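You operate a simulated robot arm through the tools that you are given. There is no shell and no other tool.

Carry out the task below with a simulated robot arm. There is one attempt and no reset: what you move stays moved.

TASK
Line up the hung pipe end till the offset dial reads nought, then open the main.
Fine: free the orange clamp, wind the green wheel, clamp it tight again before the red lever opens.

The check looks at the end state, three seconds after you hand in, the way a careful person would. Anything else that was tipped, shoved, dropped, spilled or broken makes it a failure.

THE ROBOT
A 6-joint arm with a two-finger gripper, fixed in place. Base frame: the origin is at the foot of the arm, x ahead of it, y to its left, z up. Units: m, rad, N and s.
Its first joint turns from -2.897 to 2.897 rad. Payload 2.45 kg.
Tool frame: the origin (TCP) lies between the finger pads and is the grasp point; the fingertips stand 0.02 m ahead of it; z points along the fingers, y is the line along which they close. The gripper opens to 0.14 m. The gripper's body begins 0.168 m behind the TCP.
Orientation is that of the tool frame in the base frame, as [roll, pitch, yaw] about the fixed x, y, z axes, in that order (R = Rz(yaw) Ry(pitch) Rx(roll)). With the fingers straight down and closing along the base's y, the tool's x points along the base's -x, its y along +y and its z along -z.

THE INTERFACE
- The arm moves only by the tool step_arm. Its arguments are lists of equal length, an entry for each row: "xyz": the shift along the tool's x, y, z in m, a list of three; "rotation": the turn, a rotation vector about the tool's x, y, z in rad, a list of three; "jaw": the opening, from 0 (shut) to 1 (fully open). In form: {"xyz": [[x, y, z], ...], "rotation": [[ax, ay, az], ...], "jaw": [jaw, ...]}. A call has 1 to 20 rows; each row shifts and turns the commanded pose from where the row before left it, along the tool's axes as they then stand. Rows are played at 5 a second. More than 0.05 m and 0.15 rad between two rows, or a gripper value outside its range, and nothing of the call is played. A pose out of reach is approached as far as the arm can. The call stops where the force on the tool passes 90 N (or 10 N more than at its start, if that is more) or the arm is blocked; 0.2 s more then pass. The fingers move at their own pace (about 0.045 m/s each) and stop on an object; they squeeze with about 41 N. The grip force told is the motor's: it shows also when the fingers shut on nothing. Time passes only in rows, and 0.2 s behind the last, so rows that do not move let the fingers close. It gives the time, the measured TCP pose, the force on the tool (base axes), the opening and the grip force at its end, in the units of the frame above (readings bear some noise), with the torque about the TCP (base axes, N m) and any sound that the robot's microphone picked up.
- Cameras (640 x 400 px; columns grow to the right, rows downward): "scene" is fixed at [0.0496, 0.5007, 1.3521]; the picture's right is [-0.79, -0.62, 0.00], its down [-0.12, 0.16, -0.98] and it looks along [0.61, -0.77, -0.20] (base axes); focal length 370 px, centre (320, 200). "wrist" rides on the gripper at [0.078, 0.011, -0.209] in the tool frame; the picture's right is [-0.14, 0.99, 0.00], its down [-0.92, -0.13, -0.37] and it looks along [-0.36, -0.05, 0.93] (tool axes); focal length 280 px, centre (320, 200). There is no depth. A picture from a camera that has moved, and an enlarged one, comes with that camera's place and axes in the base frame and with its lens.
- snapshot(camera): a new picture of that camera. It takes no simulated time.
- zoom(camera, box): a new picture of the part [left, top, right, bottom] of that camera's present view, enlarged. It takes no simulated time.
- finish_job(): hands the job in; it is judged then, once.

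Nothing tells you positions but the pictures and the camera data. Unless the task says otherwise, let go and move clear before handing in.

The tools are called after "Request:" as a command line: name --argument value ..., lists and objects as JSON in quotes. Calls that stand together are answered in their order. step_arm: Moves the arm, as the interface text tells. Its arguments: {"type":"object","properties":{"xyz":{"type":"array","items":{"type":"array","items":{"type":"number"}}},"rotation":{"type":"array","items":{"type":"array","items":{"type":"number"}}},"jaw":{"type":"array","items":{"type":"number"}}},"required":["xyz","rotation","jaw"]} The other tools are called the same way: snapshot (camera) takes a picture; zoom (camera, box) takes an enlarged picture of a part of a camera's view; finish_job () hands the job in.

At the start:

```text
time_s: 0.0
tool_pos: [0.6447, -0.5662, 1.1475]
ee_rot: [-3.141, -0.001, -3.141]
contact_force: [0.6, 1.2, 0.1]
wrist_torque: [0.02, -0.01, 0.0]
width: 0.1399
finger_force: 0.1
```

scene: 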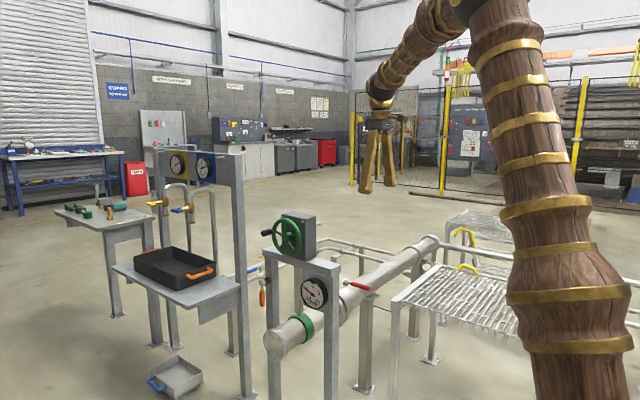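
wrist: 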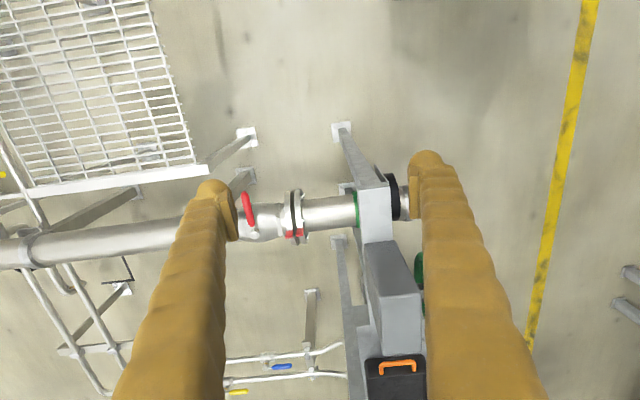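

I see a pipe with a green wheel on a gearbox, a dial below it, and a red lever on the pipe; the orange clamp is not yet clear. I will zoom in on the scene before moving.

Request:
zoom --camera "scene" --box '[240, 200, 400, 300]'

Request:
zoom --camera "scene" --box '[240, 270, 400, 370]'

Request:
zoom --camera "scene" --box '[40, 140, 280, 290]'

Request:
zoom --camera "wrist" --box '[200, 130, 440, 280]'

Request:
zoom --camera "wrist" --box '[200, 250, 440, 400]'

```text
4.00 times, centred on (320, 250) of scene
camera zoom: at [0.0496, 0.5007, 1.3521], right [-0.79, -0.62, 0.0], down [-0.12, 0.16, -0.98], along [0.61, -0.77, -0.2], focal length 1479 px, centre (320, 0)
```

zoom: 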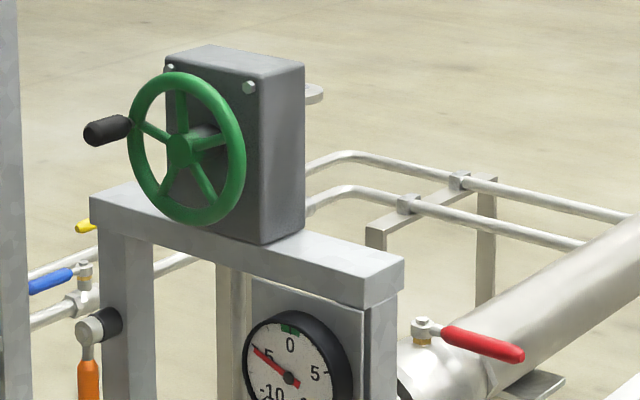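

```text
4.00 times, centred on (320, 320) of scene
camera zoom: at [0.0496, 0.5007, 1.3521], right [-0.79, -0.62, 0.0], down [-0.12, 0.16, -0.98], along [0.61, -0.77, -0.2], focal length 1479 px, centre (320, -280)
```

zoom: 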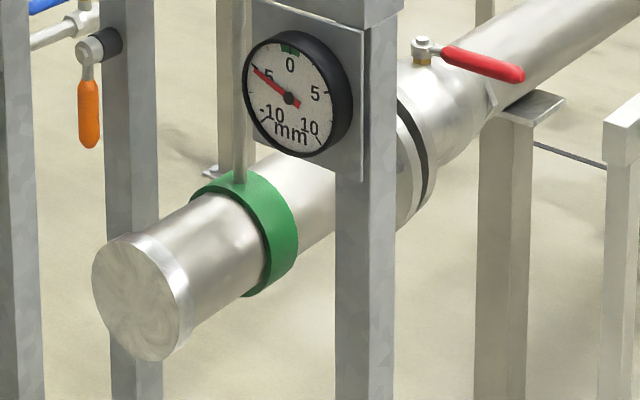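

```text
2.67 times, centred on (160, 215) of scene
camera zoom: at [0.0496, 0.5007, 1.3521], right [-0.79, -0.62, 0.0], down [-0.12, 0.16, -0.98], along [0.61, -0.77, -0.2], focal length 986 px, centre (747, 160)
```

zoom: 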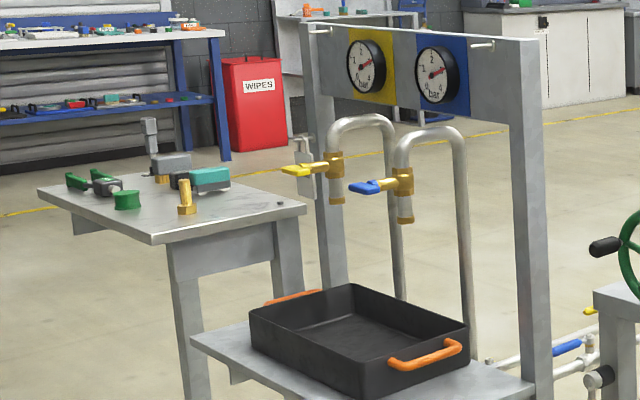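

```text
2.67 times, centred on (320, 205) of wrist
camera zoom: at [0.567, -0.5545, 1.3565], right [0.14, 0.99, 0.0], down [0.92, -0.13, 0.37], along [0.36, -0.05, -0.93], focal length 748 px, centre (320, 187)
```

zoom: 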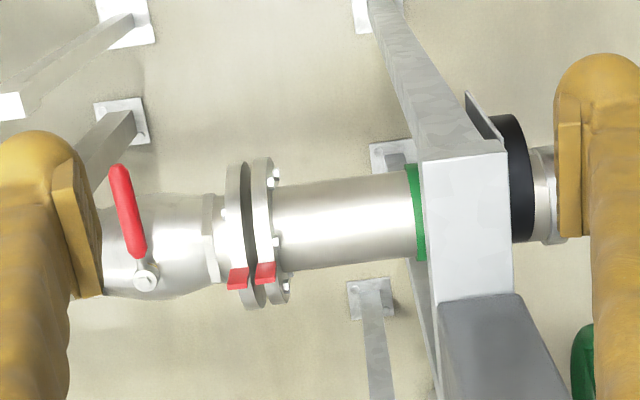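

```text
2.67 times, centred on (320, 325) of wrist
camera zoom: at [0.567, -0.5545, 1.3565], right [0.14, 0.99, 0.0], down [0.92, -0.13, 0.37], along [0.36, -0.05, -0.93], focal length 748 px, centre (320, -133)
```

zoom: 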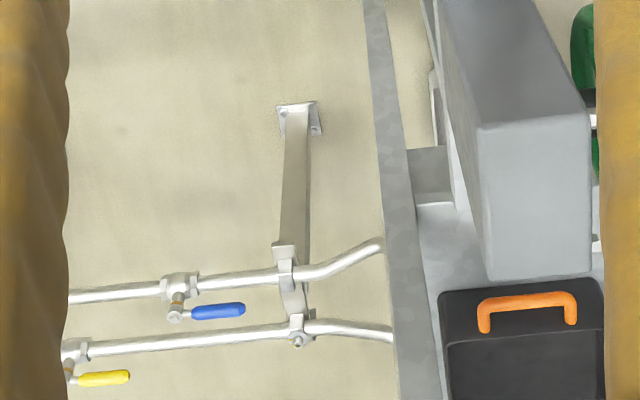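

The frame with the green wheel, dial and hanging orange lever faces +y. I put the wheel near (0.93, -0.41, 0.95), the red lever near (0.93, -0.80, 0.64) and the orange lever near (1.1, -0.45, 0.7). I will back off to +y and turn the tool to face the frame for better pictures.

Request:
step_arm --xyz '[[-0.0155, 0.0466, 0], [-0.0155, 0.0466, 0], [-0.0155, 0.0466, 0], [-0.0155, 0.0466, 0], [-0.0155, 0.0466, 0], [-0.0155, 0.0466, 0], [-0.0155, 0.0466, 0], [-0.0155, 0.0466, 0], [-0.0155, 0.0466, 0], [-0.0155, 0.0466, 0]]' --rotation '[[0, 0, 0], [0, 0, 0], [0, 0, 0], [0, 0, 0], [0, 0, 0], [0, 0, 0], [0, 0, 0], [0, 0, 0], [0, 0, 0], [0, 0, 0]]' --jaw '[1, 1, 1, 1, 1, 1, 1, 1, 1, 1]'

```text
time_s: 2.2
tool_pos: [0.7992, -0.0993, 1.1475]
ee_rot: [3.141, 0.001, -3.141]
contact_force: [0.2, -0.2, 0.4]
wrist_torque: [-0.03, 0.03, 0.0]
width: 0.14
finger_force: 0.0
```

The arm is clear at (0.80, -0.10, 1.15). I'll now turn the tool to point along -y.

Request:
step_arm --xyz '[[0, 0, 0], [0, 0, 0], [0, 0, 0], [0, 0, 0], [0, 0, 0], [0, 0, 0], [0, 0, 0], [0, 0, 0], [0, 0, 0], [0, 0, 0], [0, 0, 0]]' --rotation '[[0.1428, 0, 0], [0.1428, 0, 0], [0.1428, 0, 0], [0.1428, 0, 0], [0.1428, 0, 0], [0.1428, 0, 0], [0.1428, 0, 0], [0.1428, 0, 0], [0.1428, 0, 0], [0.1428, 0, 0], [0.1428, 0, 0]]' --jaw '[1, 1, 1, 1, 1, 1, 1, 1, 1, 1, 1]'

Request:
snapshot --camera "wrist"

Request:
snapshot --camera "scene"

```text
time_s: 4.6
tool_pos: [0.8016, -0.1, 1.1495]
ee_rot: [-1.568, 0.001, -3.141]
contact_force: [-0.3, -0.1, 0.8]
wrist_torque: [0.06, -0.01, 0.02]
width: 0.14
finger_force: 0.0
```

```text
taken
camera wrist: at [0.7219, 0.1097, 1.1372], right [0.14, 0.0, -0.99], down [0.92, 0.37, 0.13], along [0.37, -0.93, 0.05], focal length 280 px, centre (320, 200)
```

wrist: 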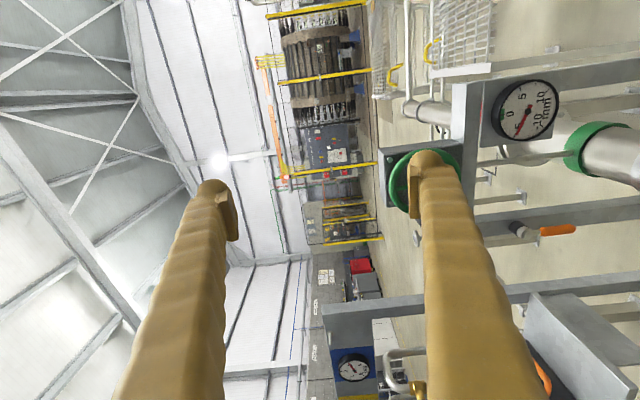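

```text
taken
```

scene: 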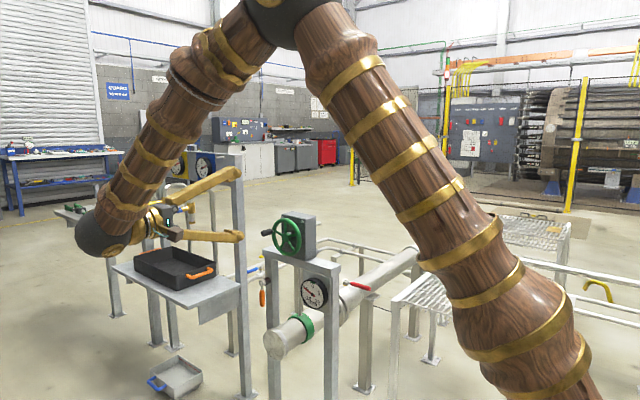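

The tool now points at the frame with the camera on its side. I'll roll it so that the camera is on top.

Request:
step_arm --xyz '[[0, 0, 0], [0, 0, 0], [0, 0, 0], [0, 0, 0], [0, 0, 0], [0, 0, 0], [0, 0, 0], [0, 0, 0], [0, 0, 0], [0, 0, 0], [0, 0, 0]]' --rotation '[[0, 0, -0.1428], [0, 0, -0.1428], [0, 0, -0.1428], [0, 0, -0.1428], [0, 0, -0.1428], [0, 0, -0.1428], [0, 0, -0.1428], [0, 0, -0.1428], [0, 0, -0.1428], [0, 0, -0.1428], [0, 0, -0.1428]]' --jaw '[1, 1, 1, 1, 1, 1, 1, 1, 1, 1, 1]'

Request:
snapshot --camera "wrist"

```text
time_s: 7.0
tool_pos: [0.7996, -0.1, 1.147]
ee_rot: [1.753, -1.568, -0.181]
contact_force: [0.1, 1.1, -0.4]
wrist_torque: [0.04, 0.02, 0.01]
width: 0.1401
finger_force: 0.0
```

```text
taken
camera wrist: at [0.7891, 0.1097, 1.2259], right [-0.99, 0.0, -0.14], down [0.13, 0.37, -0.92], along [0.05, -0.93, -0.37], focal length 280 px, centre (320, 200)
```

wrist: 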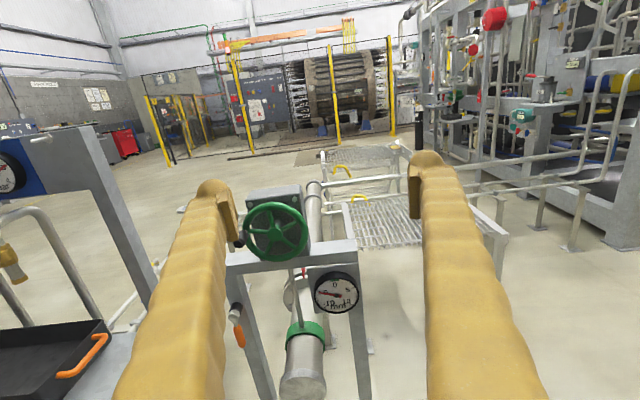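

The camera now looks at the frame from the front. I'll zoom in on the wheel, the clamp and the dial.

Request:
zoom --camera "wrist" --box '[210, 170, 370, 270]'

Request:
zoom --camera "wrist" --box '[210, 255, 370, 355]'

```text
4.00 times, centred on (290, 220) of wrist
camera zoom: at [0.7891, 0.1097, 1.2259], right [-0.99, 0.0, -0.14], down [0.13, 0.37, -0.92], along [0.05, -0.93, -0.37], focal length 1122 px, centre (440, 120)
```

zoom: 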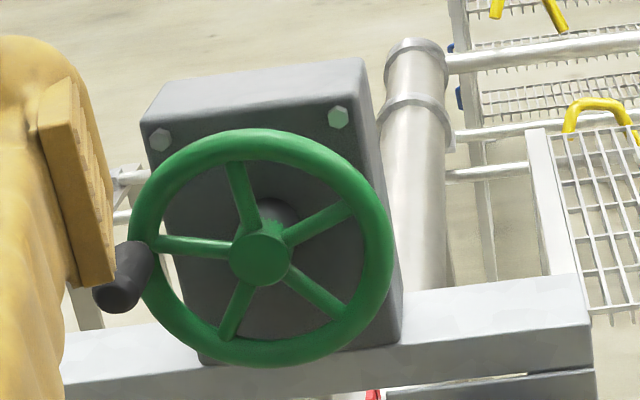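

```text
4.00 times, centred on (290, 305) of wrist
camera zoom: at [0.7891, 0.1097, 1.2259], right [-0.99, 0.0, -0.14], down [0.13, 0.37, -0.92], along [0.05, -0.93, -0.37], focal length 1122 px, centre (440, -220)
```

zoom: 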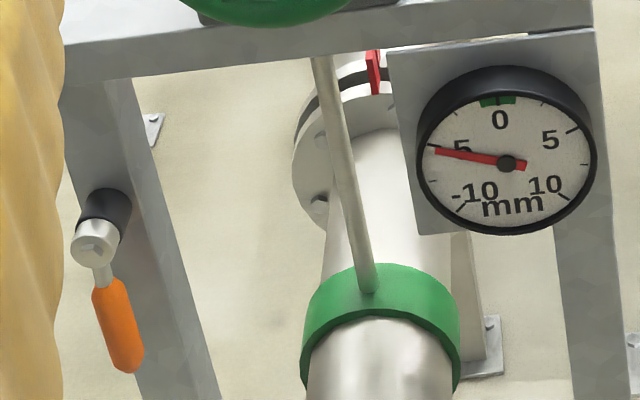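

The orange clamp's hub is at about (1.07, -0.425, 0.746), with the lever hanging straight down and turning about y. The dial reads roughly -6 mm. I'll move closer to see the clamp and to test the reach.

Request:
step_arm --xyz '[[-0.0297, -0.025, 0.01], [-0.0297, -0.025, 0.01], [-0.0297, -0.025, 0.01], [-0.0297, -0.025, 0.01], [-0.0297, -0.025, 0.01], [-0.0297, -0.025, 0.01], [-0.0297, -0.025, 0.01], [-0.0297, -0.025, 0.01], [-0.0297, -0.025, 0.01], [-0.0297, -0.025, 0.01]]' --rotation '[[0, 0, 0], [0, 0, 0], [0, 0, 0], [0, 0, 0], [0, 0, 0], [0, 0, 0], [0, 0, 0], [0, 0, 0], [0, 0, 0], [0, 0, 0]]' --jaw '[1, 1, 1, 1, 1, 1, 1, 1, 1, 1]'

Request:
snapshot --camera "wrist"

Request:
snapshot --camera "scene"

```text
time_s: 9.2
tool_pos: [1.0529, -0.2012, 0.8515]
ee_rot: [1.304, -1.57, 0.267]
contact_force: [0.2, 0.1, 1.4]
wrist_torque: [0.09, -0.04, 0.0]
width: 0.14
finger_force: 0.0
```

```text
taken
camera wrist: at [1.0411, 0.0084, 0.9299], right [-0.99, 0.0, -0.14], down [0.13, 0.37, -0.92], along [0.05, -0.93, -0.37], focal length 280 px, centre (320, 200)
```

wrist: 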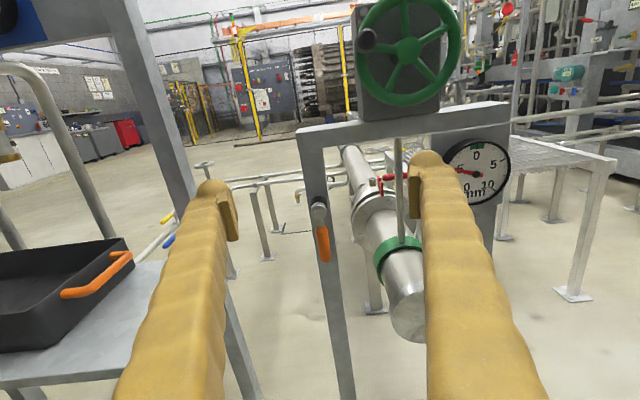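

```text
taken
```

scene: 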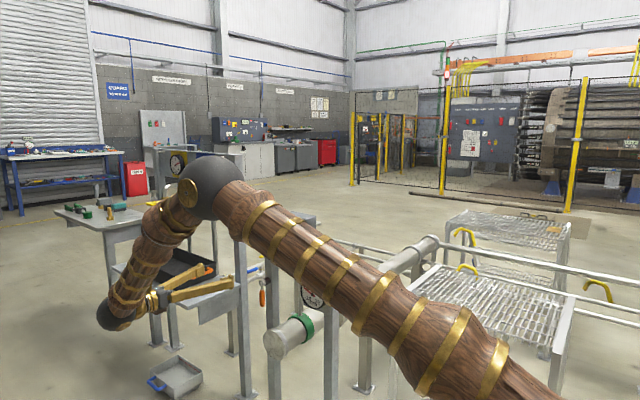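

The reach is fine here. I'll look closer at the clamp and the red lever.

Request:
zoom --camera "wrist" --box '[270, 180, 390, 280]'

Request:
zoom --camera "wrist" --box '[330, 0, 530, 125]'

Request:
zoom --camera "wrist" --box '[420, 120, 530, 210]'

Request:
zoom --camera "wrist" --box '[330, 120, 430, 220]'

```text
4.00 times, centred on (330, 230) of wrist
camera zoom: at [1.0411, 0.0084, 0.9299], right [-0.99, 0.0, -0.14], down [0.13, 0.37, -0.92], along [0.05, -0.93, -0.37], focal length 1122 px, centre (280, 80)
```

zoom: 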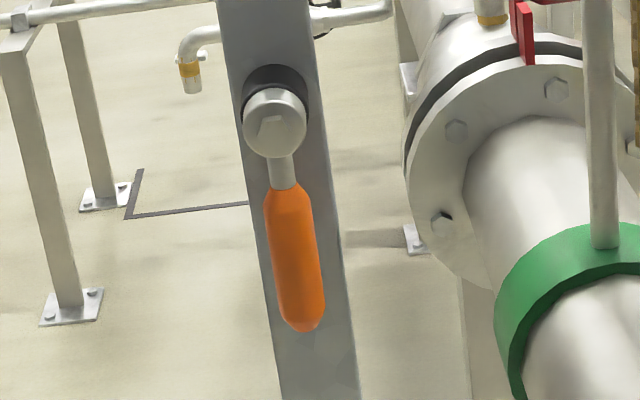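

```text
3.20 times, centred on (430, 62) of wrist
camera zoom: at [1.0411, 0.0084, 0.9299], right [-0.99, 0.0, -0.14], down [0.13, 0.37, -0.92], along [0.05, -0.93, -0.37], focal length 897 px, centre (-32, 640)
```

zoom: 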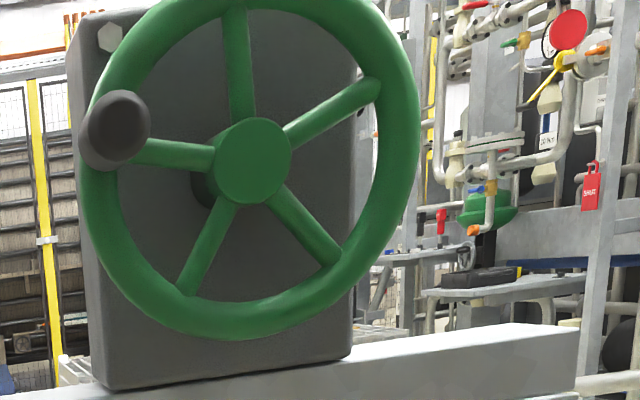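

```text
4.44 times, centred on (475, 165) of wrist
camera zoom: at [1.0411, 0.0084, 0.9299], right [-0.99, 0.0, -0.14], down [0.13, 0.37, -0.92], along [0.05, -0.93, -0.37], focal length 1246 px, centre (-369, 356)
```

zoom: 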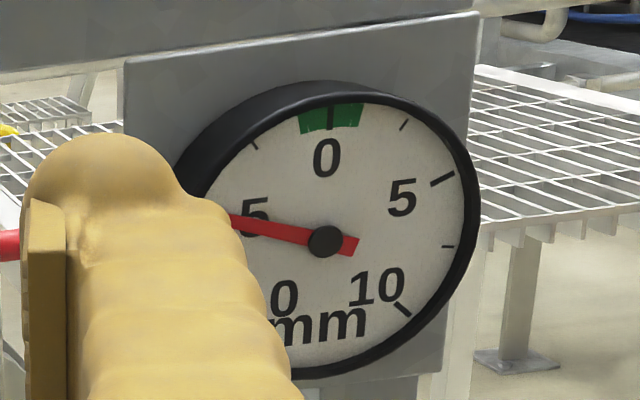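

```text
4.00 times, centred on (380, 170) of wrist
camera zoom: at [1.0411, 0.0084, 0.9299], right [-0.99, 0.0, -0.14], down [0.13, 0.37, -0.92], along [0.05, -0.93, -0.37], focal length 1122 px, centre (80, 320)
```

zoom: 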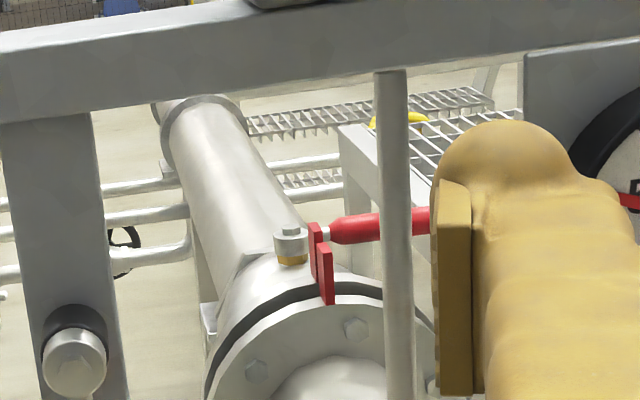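

The clamp lever's hub is at (1.070, -0.425, 0.743), and its grip runs from z 0.635 to 0.708 in front of the post (front face about y -0.45). I'll go level with the grip and narrow the jaw.

Request:
step_arm --xyz '[[-0.0361, -0.0034, 0.01], [-0.0361, -0.0034, 0.01], [-0.0361, -0.0034, 0.01], [-0.0361, -0.0034, 0.01], [-0.0361, -0.0034, 0.01], [0, 0, 0], [0, 0, 0]]' --rotation '[[0, 0, 0], [0, 0, 0], [0, 0, 0], [0, 0, 0], [0, 0, 0], [0, 0, 0], [0, 0, 0]]' --jaw '[0.45, 0.45, 0.45, 0.45, 0.45, 0.45, 0.45]'

Request:
snapshot --camera "wrist"

Request:
snapshot --camera "scene"

```text
time_s: 10.8
tool_pos: [1.0685, -0.2518, 0.67]
ee_rot: [-0.003, -1.57, 1.573]
contact_force: [-0.5, -0.1, -0.1]
wrist_torque: [-0.01, -0.01, 0.01]
width: 0.0633
finger_force: 0.1
```

```text
taken
camera wrist: at [1.058, -0.0412, 0.7471], right [-0.99, 0.0, -0.14], down [0.13, 0.37, -0.92], along [0.05, -0.93, -0.37], focal length 280 px, centre (320, 200)
```

wrist: 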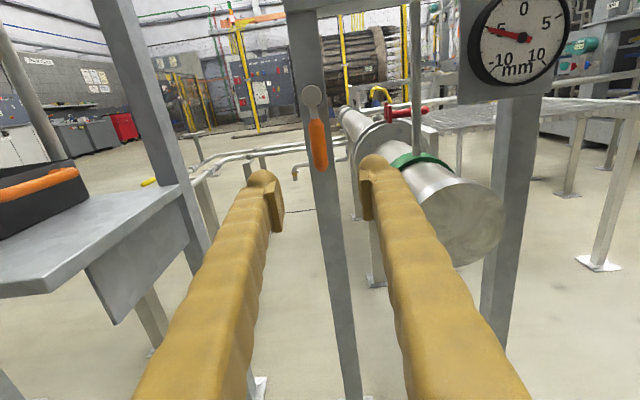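

```text
taken
```

scene: 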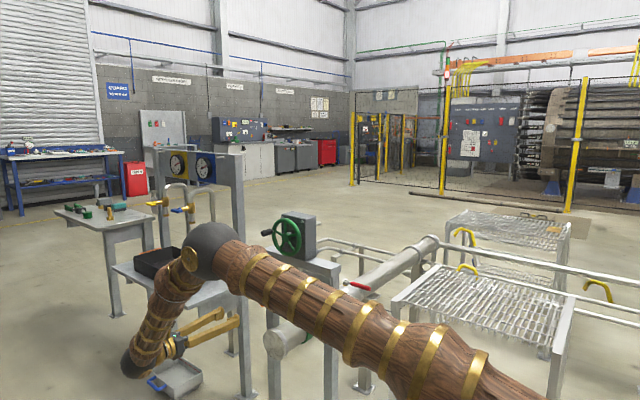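

The lever grip lies on the gripper's centre line. I'll move straight in until the pads flank the orange grip.

Request:
step_arm --xyz '[[0, 0, 0.0225], [0, 0, 0.0225], [0, 0, 0.0225], [0, 0, 0.0225], [0, 0, 0.0225], [0, 0, 0.0225], [0, 0, 0.0125], [0, 0, 0.01], [0, 0, 0.01]]' --rotation '[[0, 0, 0], [0, 0, 0], [0, 0, 0], [0, 0, 0], [0, 0, 0], [0, 0, 0], [0, 0, 0], [0, 0, 0], [0, 0, 0]]' --jaw '[0.45, 0.45, 0.45, 0.45, 0.45, 0.45, 0.45, 0.45, 0.45]'

Request:
snapshot --camera "wrist"

Request:
snapshot --camera "scene"

```text
time_s: 12.8
tool_pos: [1.0679, -0.4183, 0.6697]
ee_rot: [2.925, -1.571, -1.354]
contact_force: [0.7, 0.6, 0.0]
wrist_torque: [0.04, 0.01, 0.0]
width: 0.0629
finger_force: 0.0
```

```text
taken
camera wrist: at [1.0563, -0.2086, 0.7477], right [-0.99, 0.0, -0.14], down [0.13, 0.37, -0.92], along [0.05, -0.93, -0.37], focal length 280 px, centre (320, 200)
```

wrist: 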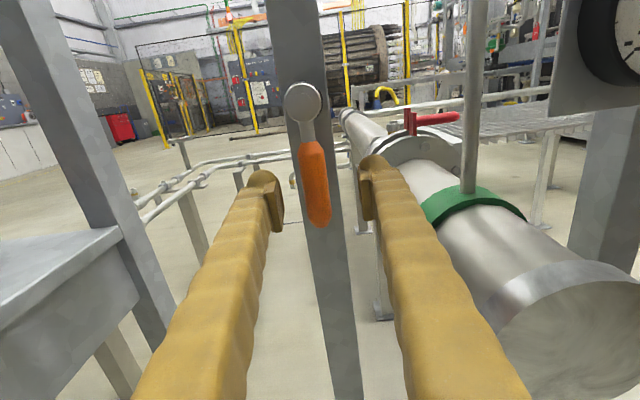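

```text
taken
```

scene: 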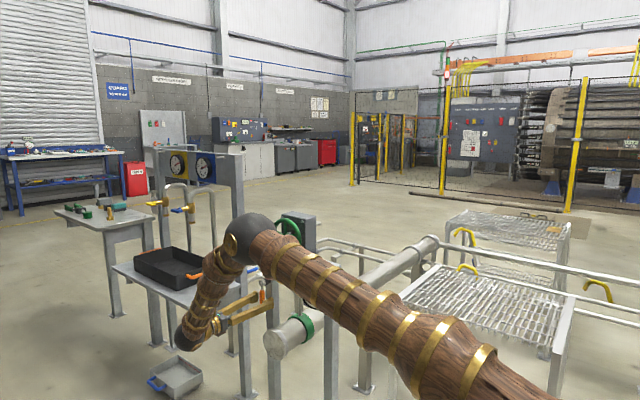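

The pads flank the grip. I'll go 5 mm deeper, close on it, and look at it before swinging.

Request:
step_arm --xyz '[[0, -0.002, 0.005], [0, 0, 0], [0, 0, 0], [0, 0, 0], [0, 0, 0]]' --rotation '[[0, 0, 0], [0, 0, 0], [0, 0, 0], [0, 0, 0], [0, 0, 0]]' --jaw '[0.45, 0.2, 0.1, 0.1, 0.1]'

Request:
zoom --camera "wrist" --box '[220, 60, 420, 260]'

```text
time_s: 14.0
tool_pos: [1.0684, -0.4225, 0.6699]
ee_rot: [-2.86, -1.57, -1.852]
contact_force: [8.3, -3.2, -1.5]
wrist_torque: [0.05, 0.35, 0.03]
width: 0.017
finger_force: 25.8
```

```text
2.00 times, centred on (320, 160) of wrist
camera zoom: at [1.0586, -0.2132, 0.7477], right [-0.99, 0.0, -0.14], down [0.13, 0.37, -0.92], along [0.05, -0.93, -0.37], focal length 561 px, centre (320, 280)
```

zoom: 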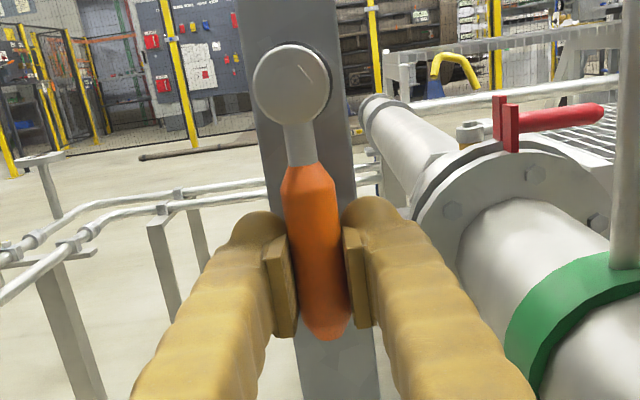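

I'm holding the orange grip. I'll try a small swing towards +x and read the force.

Request:
step_arm --xyz '[[0.0001, -0.00365, 0], [0.0001, -0.00365, 0], [0.0001, -0.00365, 0]]' --rotation '[[0, 0, 0.05], [0, 0, 0.05], [0, 0, 0.05]]' --jaw '[0.1, 0.1, 0.1]'

Request:
zoom --camera "wrist" --box '[220, 60, 420, 260]'

```text
time_s: 14.6
tool_pos: [1.0705, -0.4234, 0.6703]
ee_rot: [-1.537, -1.49, 3.098]
contact_force: [-18.1, 10.1, 9.7]
wrist_torque: [-0.17, 1.65, 0.01]
width: 0.0191
finger_force: 44.5
stopped in row 2: the force on the tool passed its limit at 101 N (the readings are from after the stop); the commanded pose is now the measured one
```

```text
2.00 times, centred on (320, 160) of wrist
camera zoom: at [1.0552, -0.2131, 0.7462], right [-0.98, 0.01, -0.22], down [0.21, 0.36, -0.91], along [0.07, -0.93, -0.36], focal length 561 px, centre (320, 280)
```

zoom: 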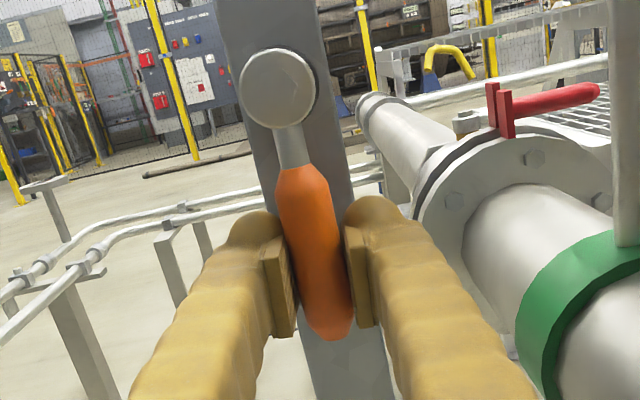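

Towards +x the lever meets a stop, so it should free the other way. I'll take off the twist and swing towards -x.

Request:
step_arm --xyz '[[0, 0, 0], [0.0001, 0.003, 0], [0.0001, 0.00365, 0], [0.0001, 0.00365, 0]]' --rotation '[[0, 0, -0.08], [0, 0, -0.04], [0, 0, -0.05], [0, 0, -0.05]]' --jaw '[0.1, 0.1, 0.1, 0.1]'

Request:
zoom --camera "wrist" --box '[220, 60, 420, 260]'

```text
time_s: 15.6
tool_pos: [1.0604, -0.4238, 0.6696]
ee_rot: [1.561, -1.431, 0.0]
contact_force: [-6.9, -9.8, 0.3]
wrist_torque: [-0.12, -0.56, 0.0]
width: 0.0165
finger_force: 42.6
```

```text
2.00 times, centred on (320, 160) of wrist
camera zoom: at [1.0626, -0.2135, 0.7482], right [-1.0, 0.01, 0.0], down [0.0, 0.37, -0.93], along [-0.01, -0.93, -0.37], focal length 561 px, centre (320, 280)
```

zoom: 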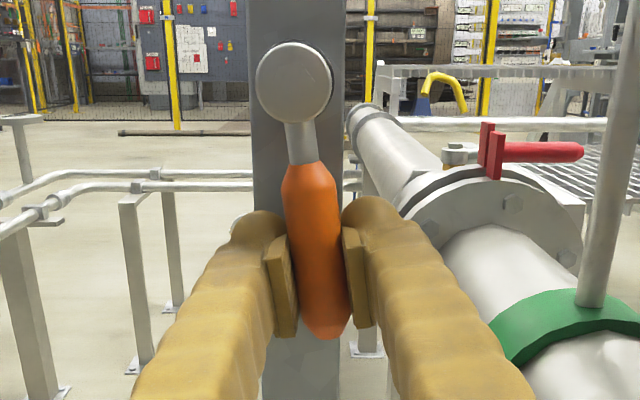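

The lever is moving towards -x with little force. I'll continue the swing.

Request:
step_arm --xyz '[[0.00037, 0.0074, 0], [0.00037, 0.0074, 0], [0.00037, 0.0074, 0], [0.00037, 0.0074, 0], [0.00037, 0.0074, 0], [0.00037, 0.0074, 0], [0.00037, 0.0074, 0]]' --rotation '[[0, 0, -0.1], [0, 0, -0.1], [0, 0, -0.1], [0, 0, -0.1], [0, 0, -0.1], [0, 0, -0.1], [0, 0, -0.1]]' --jaw '[0.1, 0.1, 0.1, 0.1, 0.1, 0.1, 0.1]'

Request:
snapshot --camera "wrist"

Request:
snapshot --camera "scene"

```text
time_s: 17.2
tool_pos: [1.0158, -0.4226, 0.6943]
ee_rot: [1.569, -0.728, -0.007]
contact_force: [22.0, -34.5, -11.6]
wrist_torque: [-0.06, 1.42, 0.04]
width: 0.0171
finger_force: 42.5
```

```text
taken
camera wrist: at [1.0688, -0.2131, 0.7535], right [-0.76, 0.01, 0.65], down [-0.6, 0.37, -0.71], along [-0.25, -0.93, -0.28], focal length 280 px, centre (320, 200)
```

wrist: 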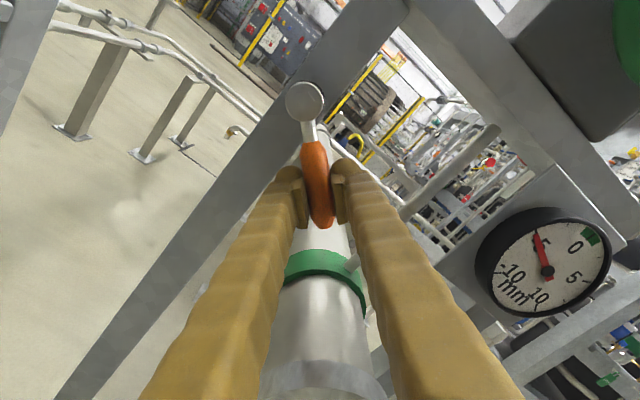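

```text
taken
```

scene: 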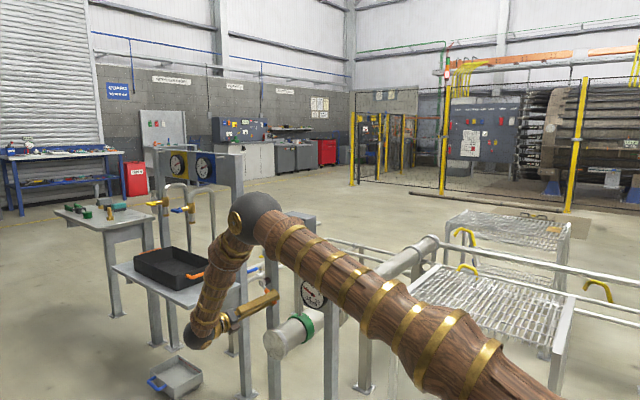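

The lever is about 48° round and following freely. I'll carry on towards 90°.

Request:
step_arm --xyz '[[0.00037, 0.0073, 0], [0.00037, 0.0073, 0], [0.00037, 0.0073, 0], [0.00037, 0.0073, 0]]' --rotation '[[0, 0, -0.1], [0, 0, -0.1], [0, 0, -0.1], [0, 0, -0.1]]' --jaw '[0.1, 0.1, 0.1, 0.1]'

Request:
snapshot --camera "wrist"

```text
time_s: 18.2
tool_pos: [1.0011, -0.4221, 0.7185]
ee_rot: [1.567, -0.331, -0.008]
contact_force: [42.0, -16.4, -6.4]
wrist_torque: [0.01, 1.26, 0.16]
width: 0.018
finger_force: 43.5
```

```text
taken
camera wrist: at [1.0724, -0.2128, 0.7542], right [-0.45, 0.01, 0.89], down [-0.83, 0.37, -0.42], along [-0.34, -0.93, -0.17], focal length 280 px, centre (320, 200)
```

wrist: 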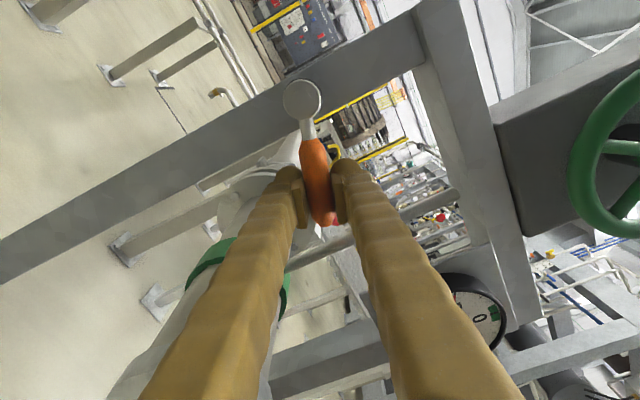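

The lever is about 71° round, with some radial pull. I'll ease inward a little and finish the swing.

Request:
step_arm --xyz '[[0.0018, 0.0073, 0], [0.0014, 0.0073, 0], [0.0006, 0.005, 0]]' --rotation '[[0, 0, -0.1], [0, 0, -0.1], [0, 0, -0.07]]' --jaw '[0.1, 0.1, 0.1]'

Request:
snapshot --camera "wrist"

Request:
snapshot --camera "scene"

```text
time_s: 19.0
tool_pos: [0.9965, -0.4224, 0.7383]
ee_rot: [1.572, -0.057, -0.012]
contact_force: [-29.1, 14.6, -20.1]
wrist_torque: [0.09, 1.24, -0.12]
width: 0.0172
finger_force: 42.6
```

```text
taken
camera wrist: at [1.0777, -0.2141, 0.752], right [-0.19, 0.0, 0.98], down [-0.91, 0.38, -0.18], along [-0.37, -0.93, -0.07], focal length 280 px, centre (320, 200)
```

wrist: 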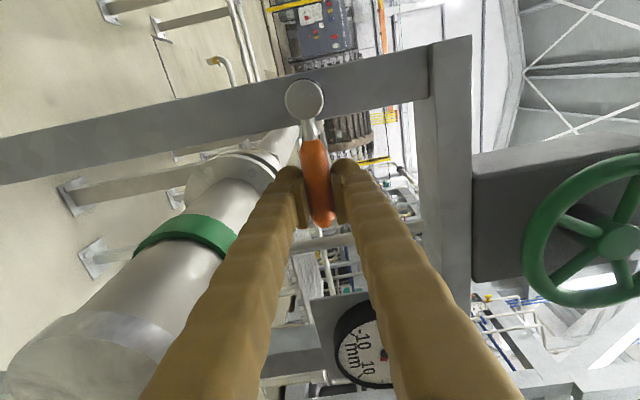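

```text
taken
```

scene: 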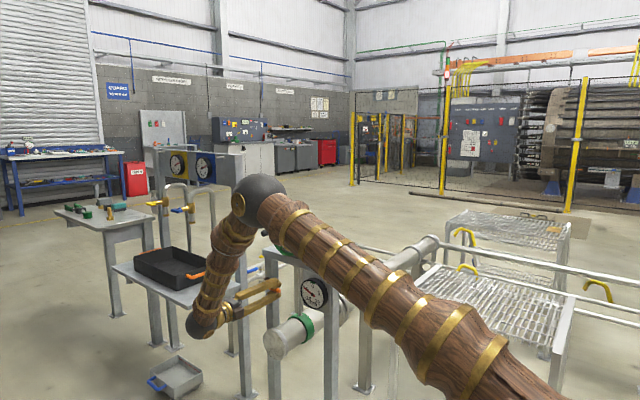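

The lever is at about 87°. I'll push a bit further to find whether it has an end stop.

Request:
step_arm --xyz '[[-0.0015, 0.0036, 0], [0, 0.0036, 0]]' --rotation '[[0, 0, -0.05], [0, 0, -0.05]]' --jaw '[0.1, 0.1]'

Request:
zoom --camera "wrist" --box '[220, 60, 420, 260]'

```text
time_s: 19.6
tool_pos: [0.9982, -0.4239, 0.74]
ee_rot: [1.576, 0.04, -0.006]
contact_force: [12.5, -17.6, -73.6]
wrist_torque: [-0.02, -1.63, 0.24]
width: 0.0179
finger_force: 43.2
```

```text
2.00 times, centred on (320, 160) of wrist
camera zoom: at [1.0786, -0.2139, 0.7486], right [-0.1, 0.0, 1.0], down [-0.92, 0.38, -0.09], along [-0.37, -0.93, -0.04], focal length 561 px, centre (320, 280)
```

zoom: 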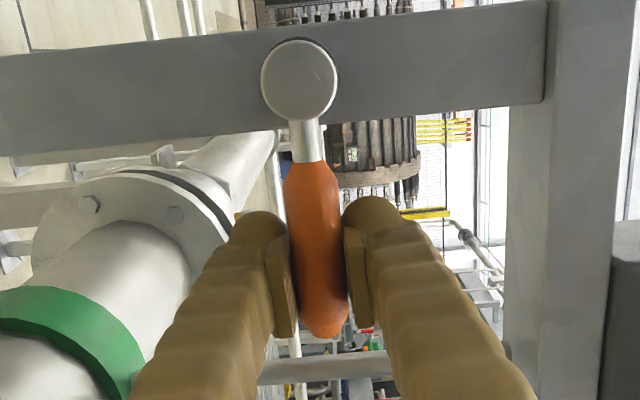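

The lever is firmly at its 90° stop, so the clamp should be free. I'll ease the load, open the jaw and back straight out.

Request:
step_arm --xyz '[[0, -0.003, 0], [0, 0, 0], [0, 0, 0], [0, 0, -0.02], [0, 0, -0.04], [0, 0, -0.04], [0, 0, -0.04], [0, 0, -0.04], [0, 0, -0.04]]' --rotation '[[0, 0, 0.04], [0, 0, 0], [0, 0, 0], [0, 0, 0], [0, 0, 0], [0, 0, 0], [0, 0, 0], [0, 0, 0], [0, 0, 0]]' --jaw '[0.1, 0.35, 0.35, 0.35, 0.35, 0.35, 0.35, 0.35, 0.35]'

Request:
snapshot --camera "wrist"

Request:
snapshot --camera "scene"

```text
time_s: 21.6
tool_pos: [0.9982, -0.2044, 0.7414]
ee_rot: [1.569, -0.002, -0.011]
contact_force: [0.5, 0.1, -1.0]
wrist_torque: [0.0, 0.0, -0.01]
width: 0.0489
finger_force: 0.1
```

```text
taken
camera wrist: at [1.0797, 0.0041, 0.7511], right [-0.14, 0.0, 0.99], down [-0.92, 0.38, -0.13], along [-0.37, -0.93, -0.05], focal length 280 px, centre (320, 200)
```

wrist: 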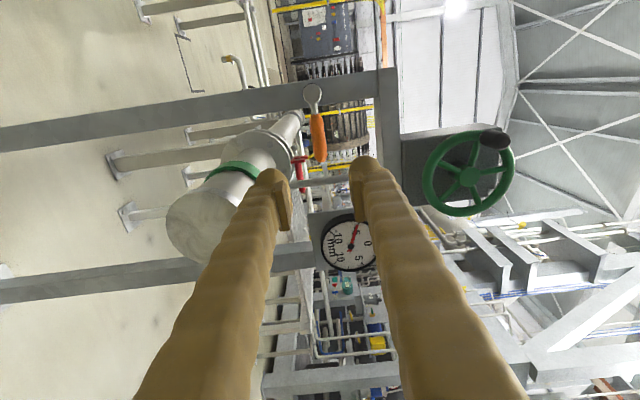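

```text
taken
```

scene: 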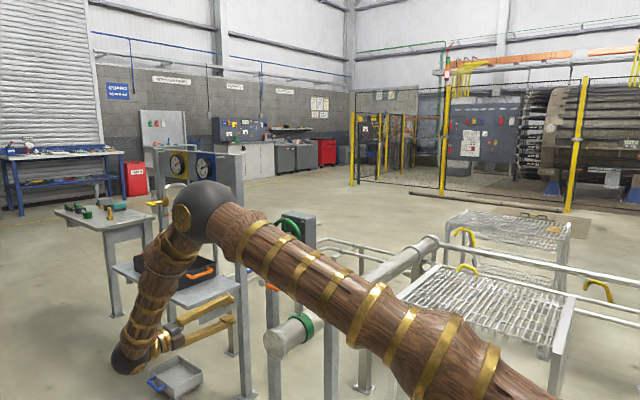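

The clamp lever is parked horizontally and the clamp is free. Next I'll rise to wheel height, roll the camera back on top and look at the crank handle.

Request:
step_arm --xyz '[[-0.0028, 0.0395, 0], [-0.0028, 0.0395, 0], [-0.0028, 0.0395, 0], [-0.0028, 0.0395, 0], [-0.0028, 0.0395, 0], [-0.0028, 0.0395, 0], [0, 0, 0], [0, 0, 0], [0, 0, 0], [0, 0, 0], [0, 0, 0], [0, 0, 0], [0, 0, 0], [0, 0, 0], [0, 0, 0], [0, 0, 0], [0, 0, 0]]' --rotation '[[0, 0, 0], [0, 0, 0], [0, 0, 0], [0, 0, 0], [0, 0, 0], [0, 0, 0], [0, 0, 0.1428], [0, 0, 0.1428], [0, 0, 0.1428], [0, 0, 0.1428], [0, 0, 0.1428], [0, 0, 0.1428], [0, 0, 0.1428], [0, 0, 0.1428], [0, 0, 0.1428], [0, 0, 0.1428], [0, 0, 0.1428]]' --jaw '[0.35, 0.35, 0.35, 0.35, 0.35, 0.35, 0.35, 0.35, 0.35, 0.35, 0.35, 0.35, 0.35, 0.35, 0.35, 0.35, 0.35]'

Request:
snapshot --camera "wrist"

Request:
snapshot --camera "scene"

```text
time_s: 25.2
tool_pos: [0.983, -0.2028, 0.9798]
ee_rot: [-1.162, -1.567, 2.722]
contact_force: [-0.2, -0.4, -0.8]
wrist_torque: [0.02, -0.02, -0.03]
width: 0.049
finger_force: 0.0
```

```text
taken
camera wrist: at [0.9738, 0.0079, 1.0575], right [-0.99, 0.01, -0.14], down [0.13, 0.37, -0.92], along [0.04, -0.93, -0.36], focal length 280 px, centre (320, 200)
```

wrist: 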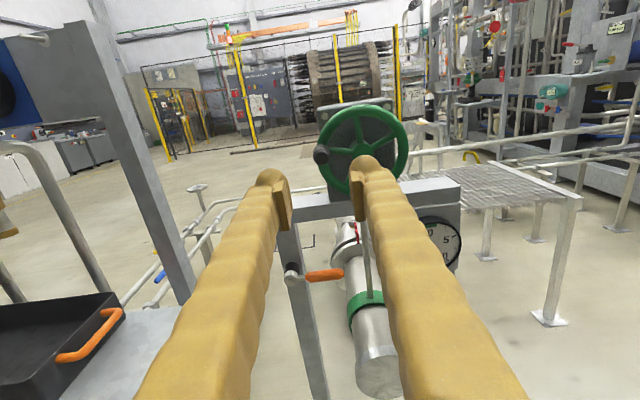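

```text
taken
```

scene: 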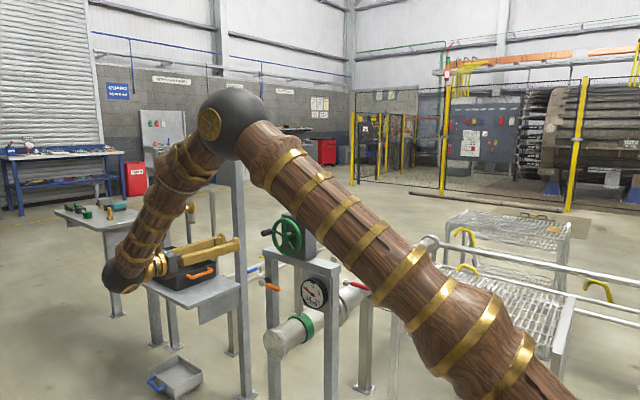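

Request:
zoom --camera "wrist" --box '[280, 90, 440, 215]'

Request:
zoom --camera "scene" --box '[250, 200, 350, 270]'

Request:
zoom --camera "scene" --box '[260, 270, 380, 345]'

```text
3.20 times, centred on (360, 152) of wrist
camera zoom: at [0.9738, 0.0079, 1.0575], right [-0.99, 0.01, -0.14], down [0.13, 0.37, -0.92], along [0.04, -0.93, -0.36], focal length 897 px, centre (192, 352)
```

zoom: 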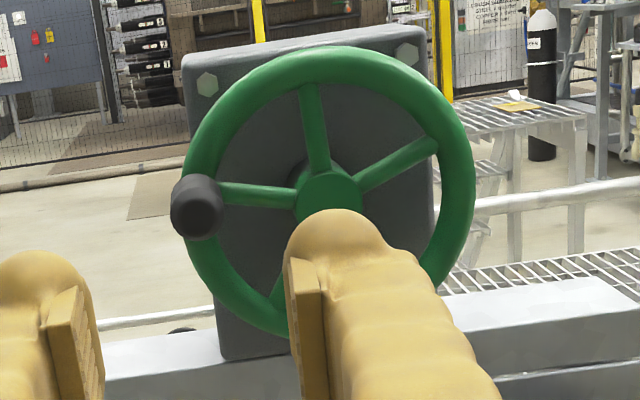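

```text
5.71 times, centred on (300, 235) of scene
camera zoom: at [0.0496, 0.5007, 1.3521], right [-0.79, -0.62, 0.0], down [-0.12, 0.16, -0.98], along [0.61, -0.77, -0.2], focal length 2113 px, centre (434, 0)
```

zoom: 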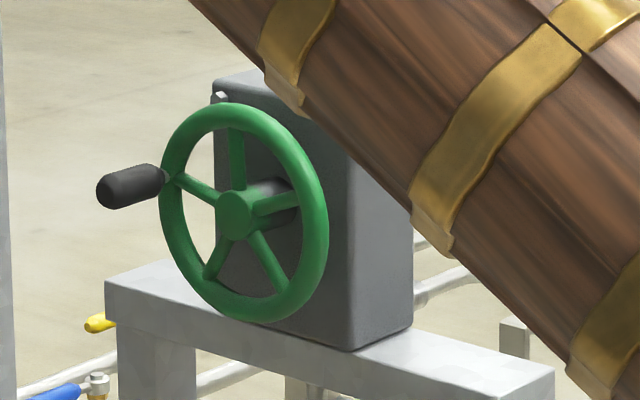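

```text
5.33 times, centred on (320, 308) of scene
camera zoom: at [0.0496, 0.5007, 1.3521], right [-0.79, -0.62, 0.0], down [-0.12, 0.16, -0.98], along [0.61, -0.77, -0.2], focal length 1972 px, centre (320, -373)
```

zoom: 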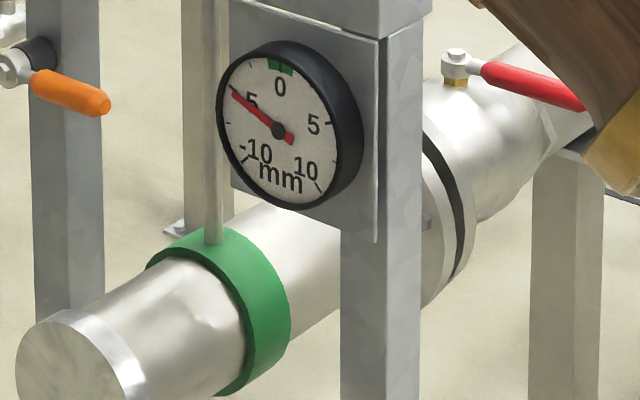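

The crank handle is a capsule on the rim with its axis at about (0.981, z 0.978), from y -0.356 to -0.405; the wheel axis is at (0.920, z 0.962). I'll slide the open fingers over it and stop short of the rim.

Request:
step_arm --xyz '[[-0.0015, 0.003, 0.0225], [0, 0, 0.0225], [0, 0, 0.0225], [0, 0, 0.0225], [0, 0, 0.0225], [0, 0, 0.0225], [0, 0, 0.0175], [0, 0, 0.01]]' --rotation '[[0, 0, 0], [0, 0, 0], [0, 0, 0], [0, 0, 0], [0, 0, 0], [0, 0, 0], [0, 0, 0], [0, 0, 0]]' --jaw '[0.35, 0.35, 0.35, 0.35, 0.35, 0.35, 0.35, 0.35]'

Request:
snapshot --camera "wrist"

Request:
snapshot --camera "scene"

```text
time_s: 27.0
tool_pos: [0.9788, -0.3655, 0.9788]
ee_rot: [-0.788, -1.567, 2.351]
contact_force: [0.7, -0.1, -0.1]
wrist_torque: [-0.01, 0.0, -0.01]
width: 0.0488
finger_force: 0.1
```

```text
taken
camera wrist: at [0.9705, -0.1547, 1.0566], right [-0.99, 0.01, -0.14], down [0.13, 0.37, -0.92], along [0.04, -0.93, -0.36], focal length 280 px, centre (320, 200)
```

wrist: 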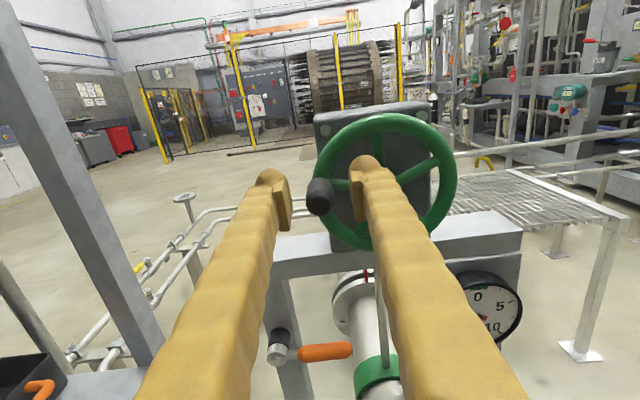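

```text
taken
```

scene: 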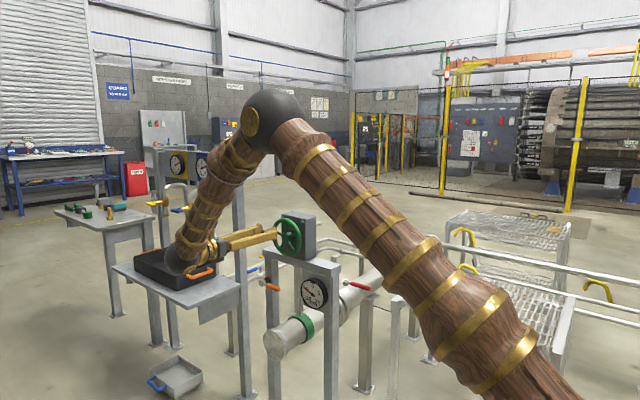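

The handle sits between the pads. I'll zoom in to check the centring before closing.

Request:
zoom --camera "wrist" --box '[260, 140, 400, 240]'

Request:
zoom --camera "scene" --box '[230, 200, 330, 270]'

```text
4.00 times, centred on (330, 190) of wrist
camera zoom: at [0.9705, -0.1547, 1.0566], right [-0.99, 0.01, -0.14], down [0.13, 0.37, -0.92], along [0.04, -0.93, -0.36], focal length 1122 px, centre (280, 240)
```

zoom: 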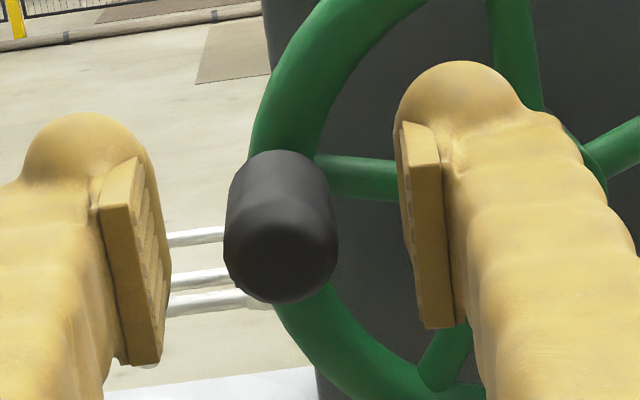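

```text
5.71 times, centred on (280, 235) of scene
camera zoom: at [0.0496, 0.5007, 1.3521], right [-0.79, -0.62, 0.0], down [-0.12, 0.16, -0.98], along [0.61, -0.77, -0.2], focal length 2113 px, centre (549, 0)
```

zoom: 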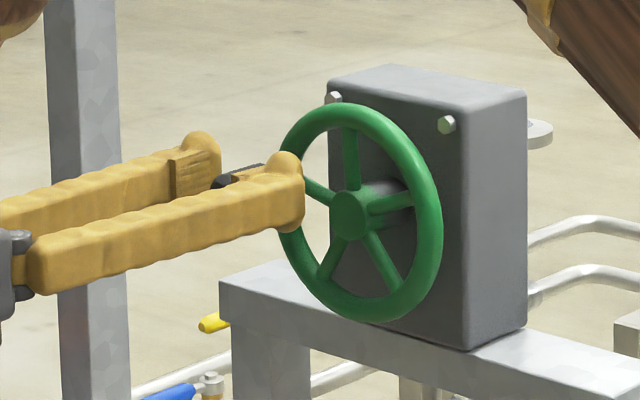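

The handle is centred. I'll move 8 mm further and close on it.

Request:
step_arm --xyz '[[-0.001, 0, 0.008], [0, 0, 0], [0, 0, 0], [0, 0, 0]]' --rotation '[[0, 0, 0], [0, 0, 0], [0, 0, 0], [0, 0, 0]]' --jaw '[0.35, 0.1, 0.1, 0.1]'

Request:
zoom --camera "wrist" --box '[240, 120, 400, 240]'

```text
time_s: 28.0
tool_pos: [0.9801, -0.3725, 0.9778]
ee_rot: [-0.954, -1.568, 2.518]
contact_force: [14.8, -5.8, 2.4]
wrist_torque: [-0.08, -0.06, 0.13]
width: 0.0213
finger_force: 31.0
```

```text
3.33 times, centred on (320, 180) of wrist
camera zoom: at [0.9708, -0.1626, 1.0558], right [-0.99, 0.01, -0.14], down [0.13, 0.37, -0.92], along [0.04, -0.93, -0.36], focal length 935 px, centre (320, 267)
```

zoom: 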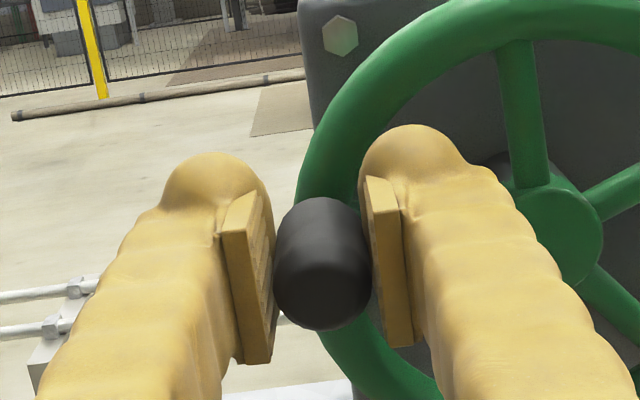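

The handle is held. I'll try a quarter of a radian clockwise (handle going up) and watch the dial.

Request:
step_arm --xyz '[[0.006, 0.0019, 0], [0.0058, 0.0025, 0], [0.0055, 0.00305, 0], [0.0052, 0.0036, 0]]' --rotation '[[0, 0, 0], [0, 0, 0], [0, 0, 0], [0, 0, 0]]' --jaw '[0.1, 0.1, 0.1, 0.1]'

Request:
zoom --camera "wrist" --box '[240, 120, 400, 240]'

Request:
zoom --camera "scene" --box '[230, 200, 350, 325]'

```text
time_s: 29.0
tool_pos: [0.9696, -0.3723, 1.0032]
ee_rot: [-0.895, -1.565, 2.458]
contact_force: [35.3, -12.9, 27.3]
wrist_torque: [-0.28, -0.12, 0.33]
width: 0.0207
finger_force: 44.9
```

```text
3.33 times, centred on (320, 180) of wrist
camera zoom: at [0.9593, -0.1625, 1.0791], right [-0.99, 0.01, -0.14], down [0.13, 0.36, -0.92], along [0.04, -0.93, -0.36], focal length 935 px, centre (320, 267)
```

zoom: 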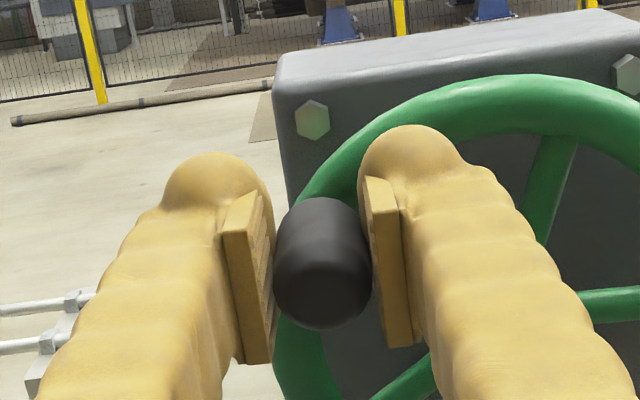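

```text
3.20 times, centred on (290, 262) of scene
camera zoom: at [0.0496, 0.5007, 1.3521], right [-0.79, -0.62, 0.0], down [-0.12, 0.16, -0.98], along [0.61, -0.77, -0.2], focal length 1184 px, centre (416, 0)
```

zoom: 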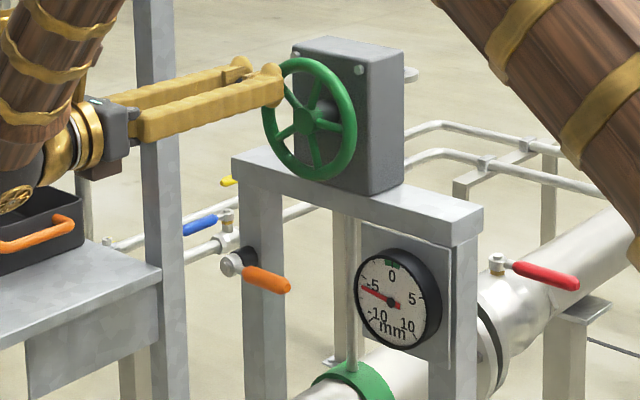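

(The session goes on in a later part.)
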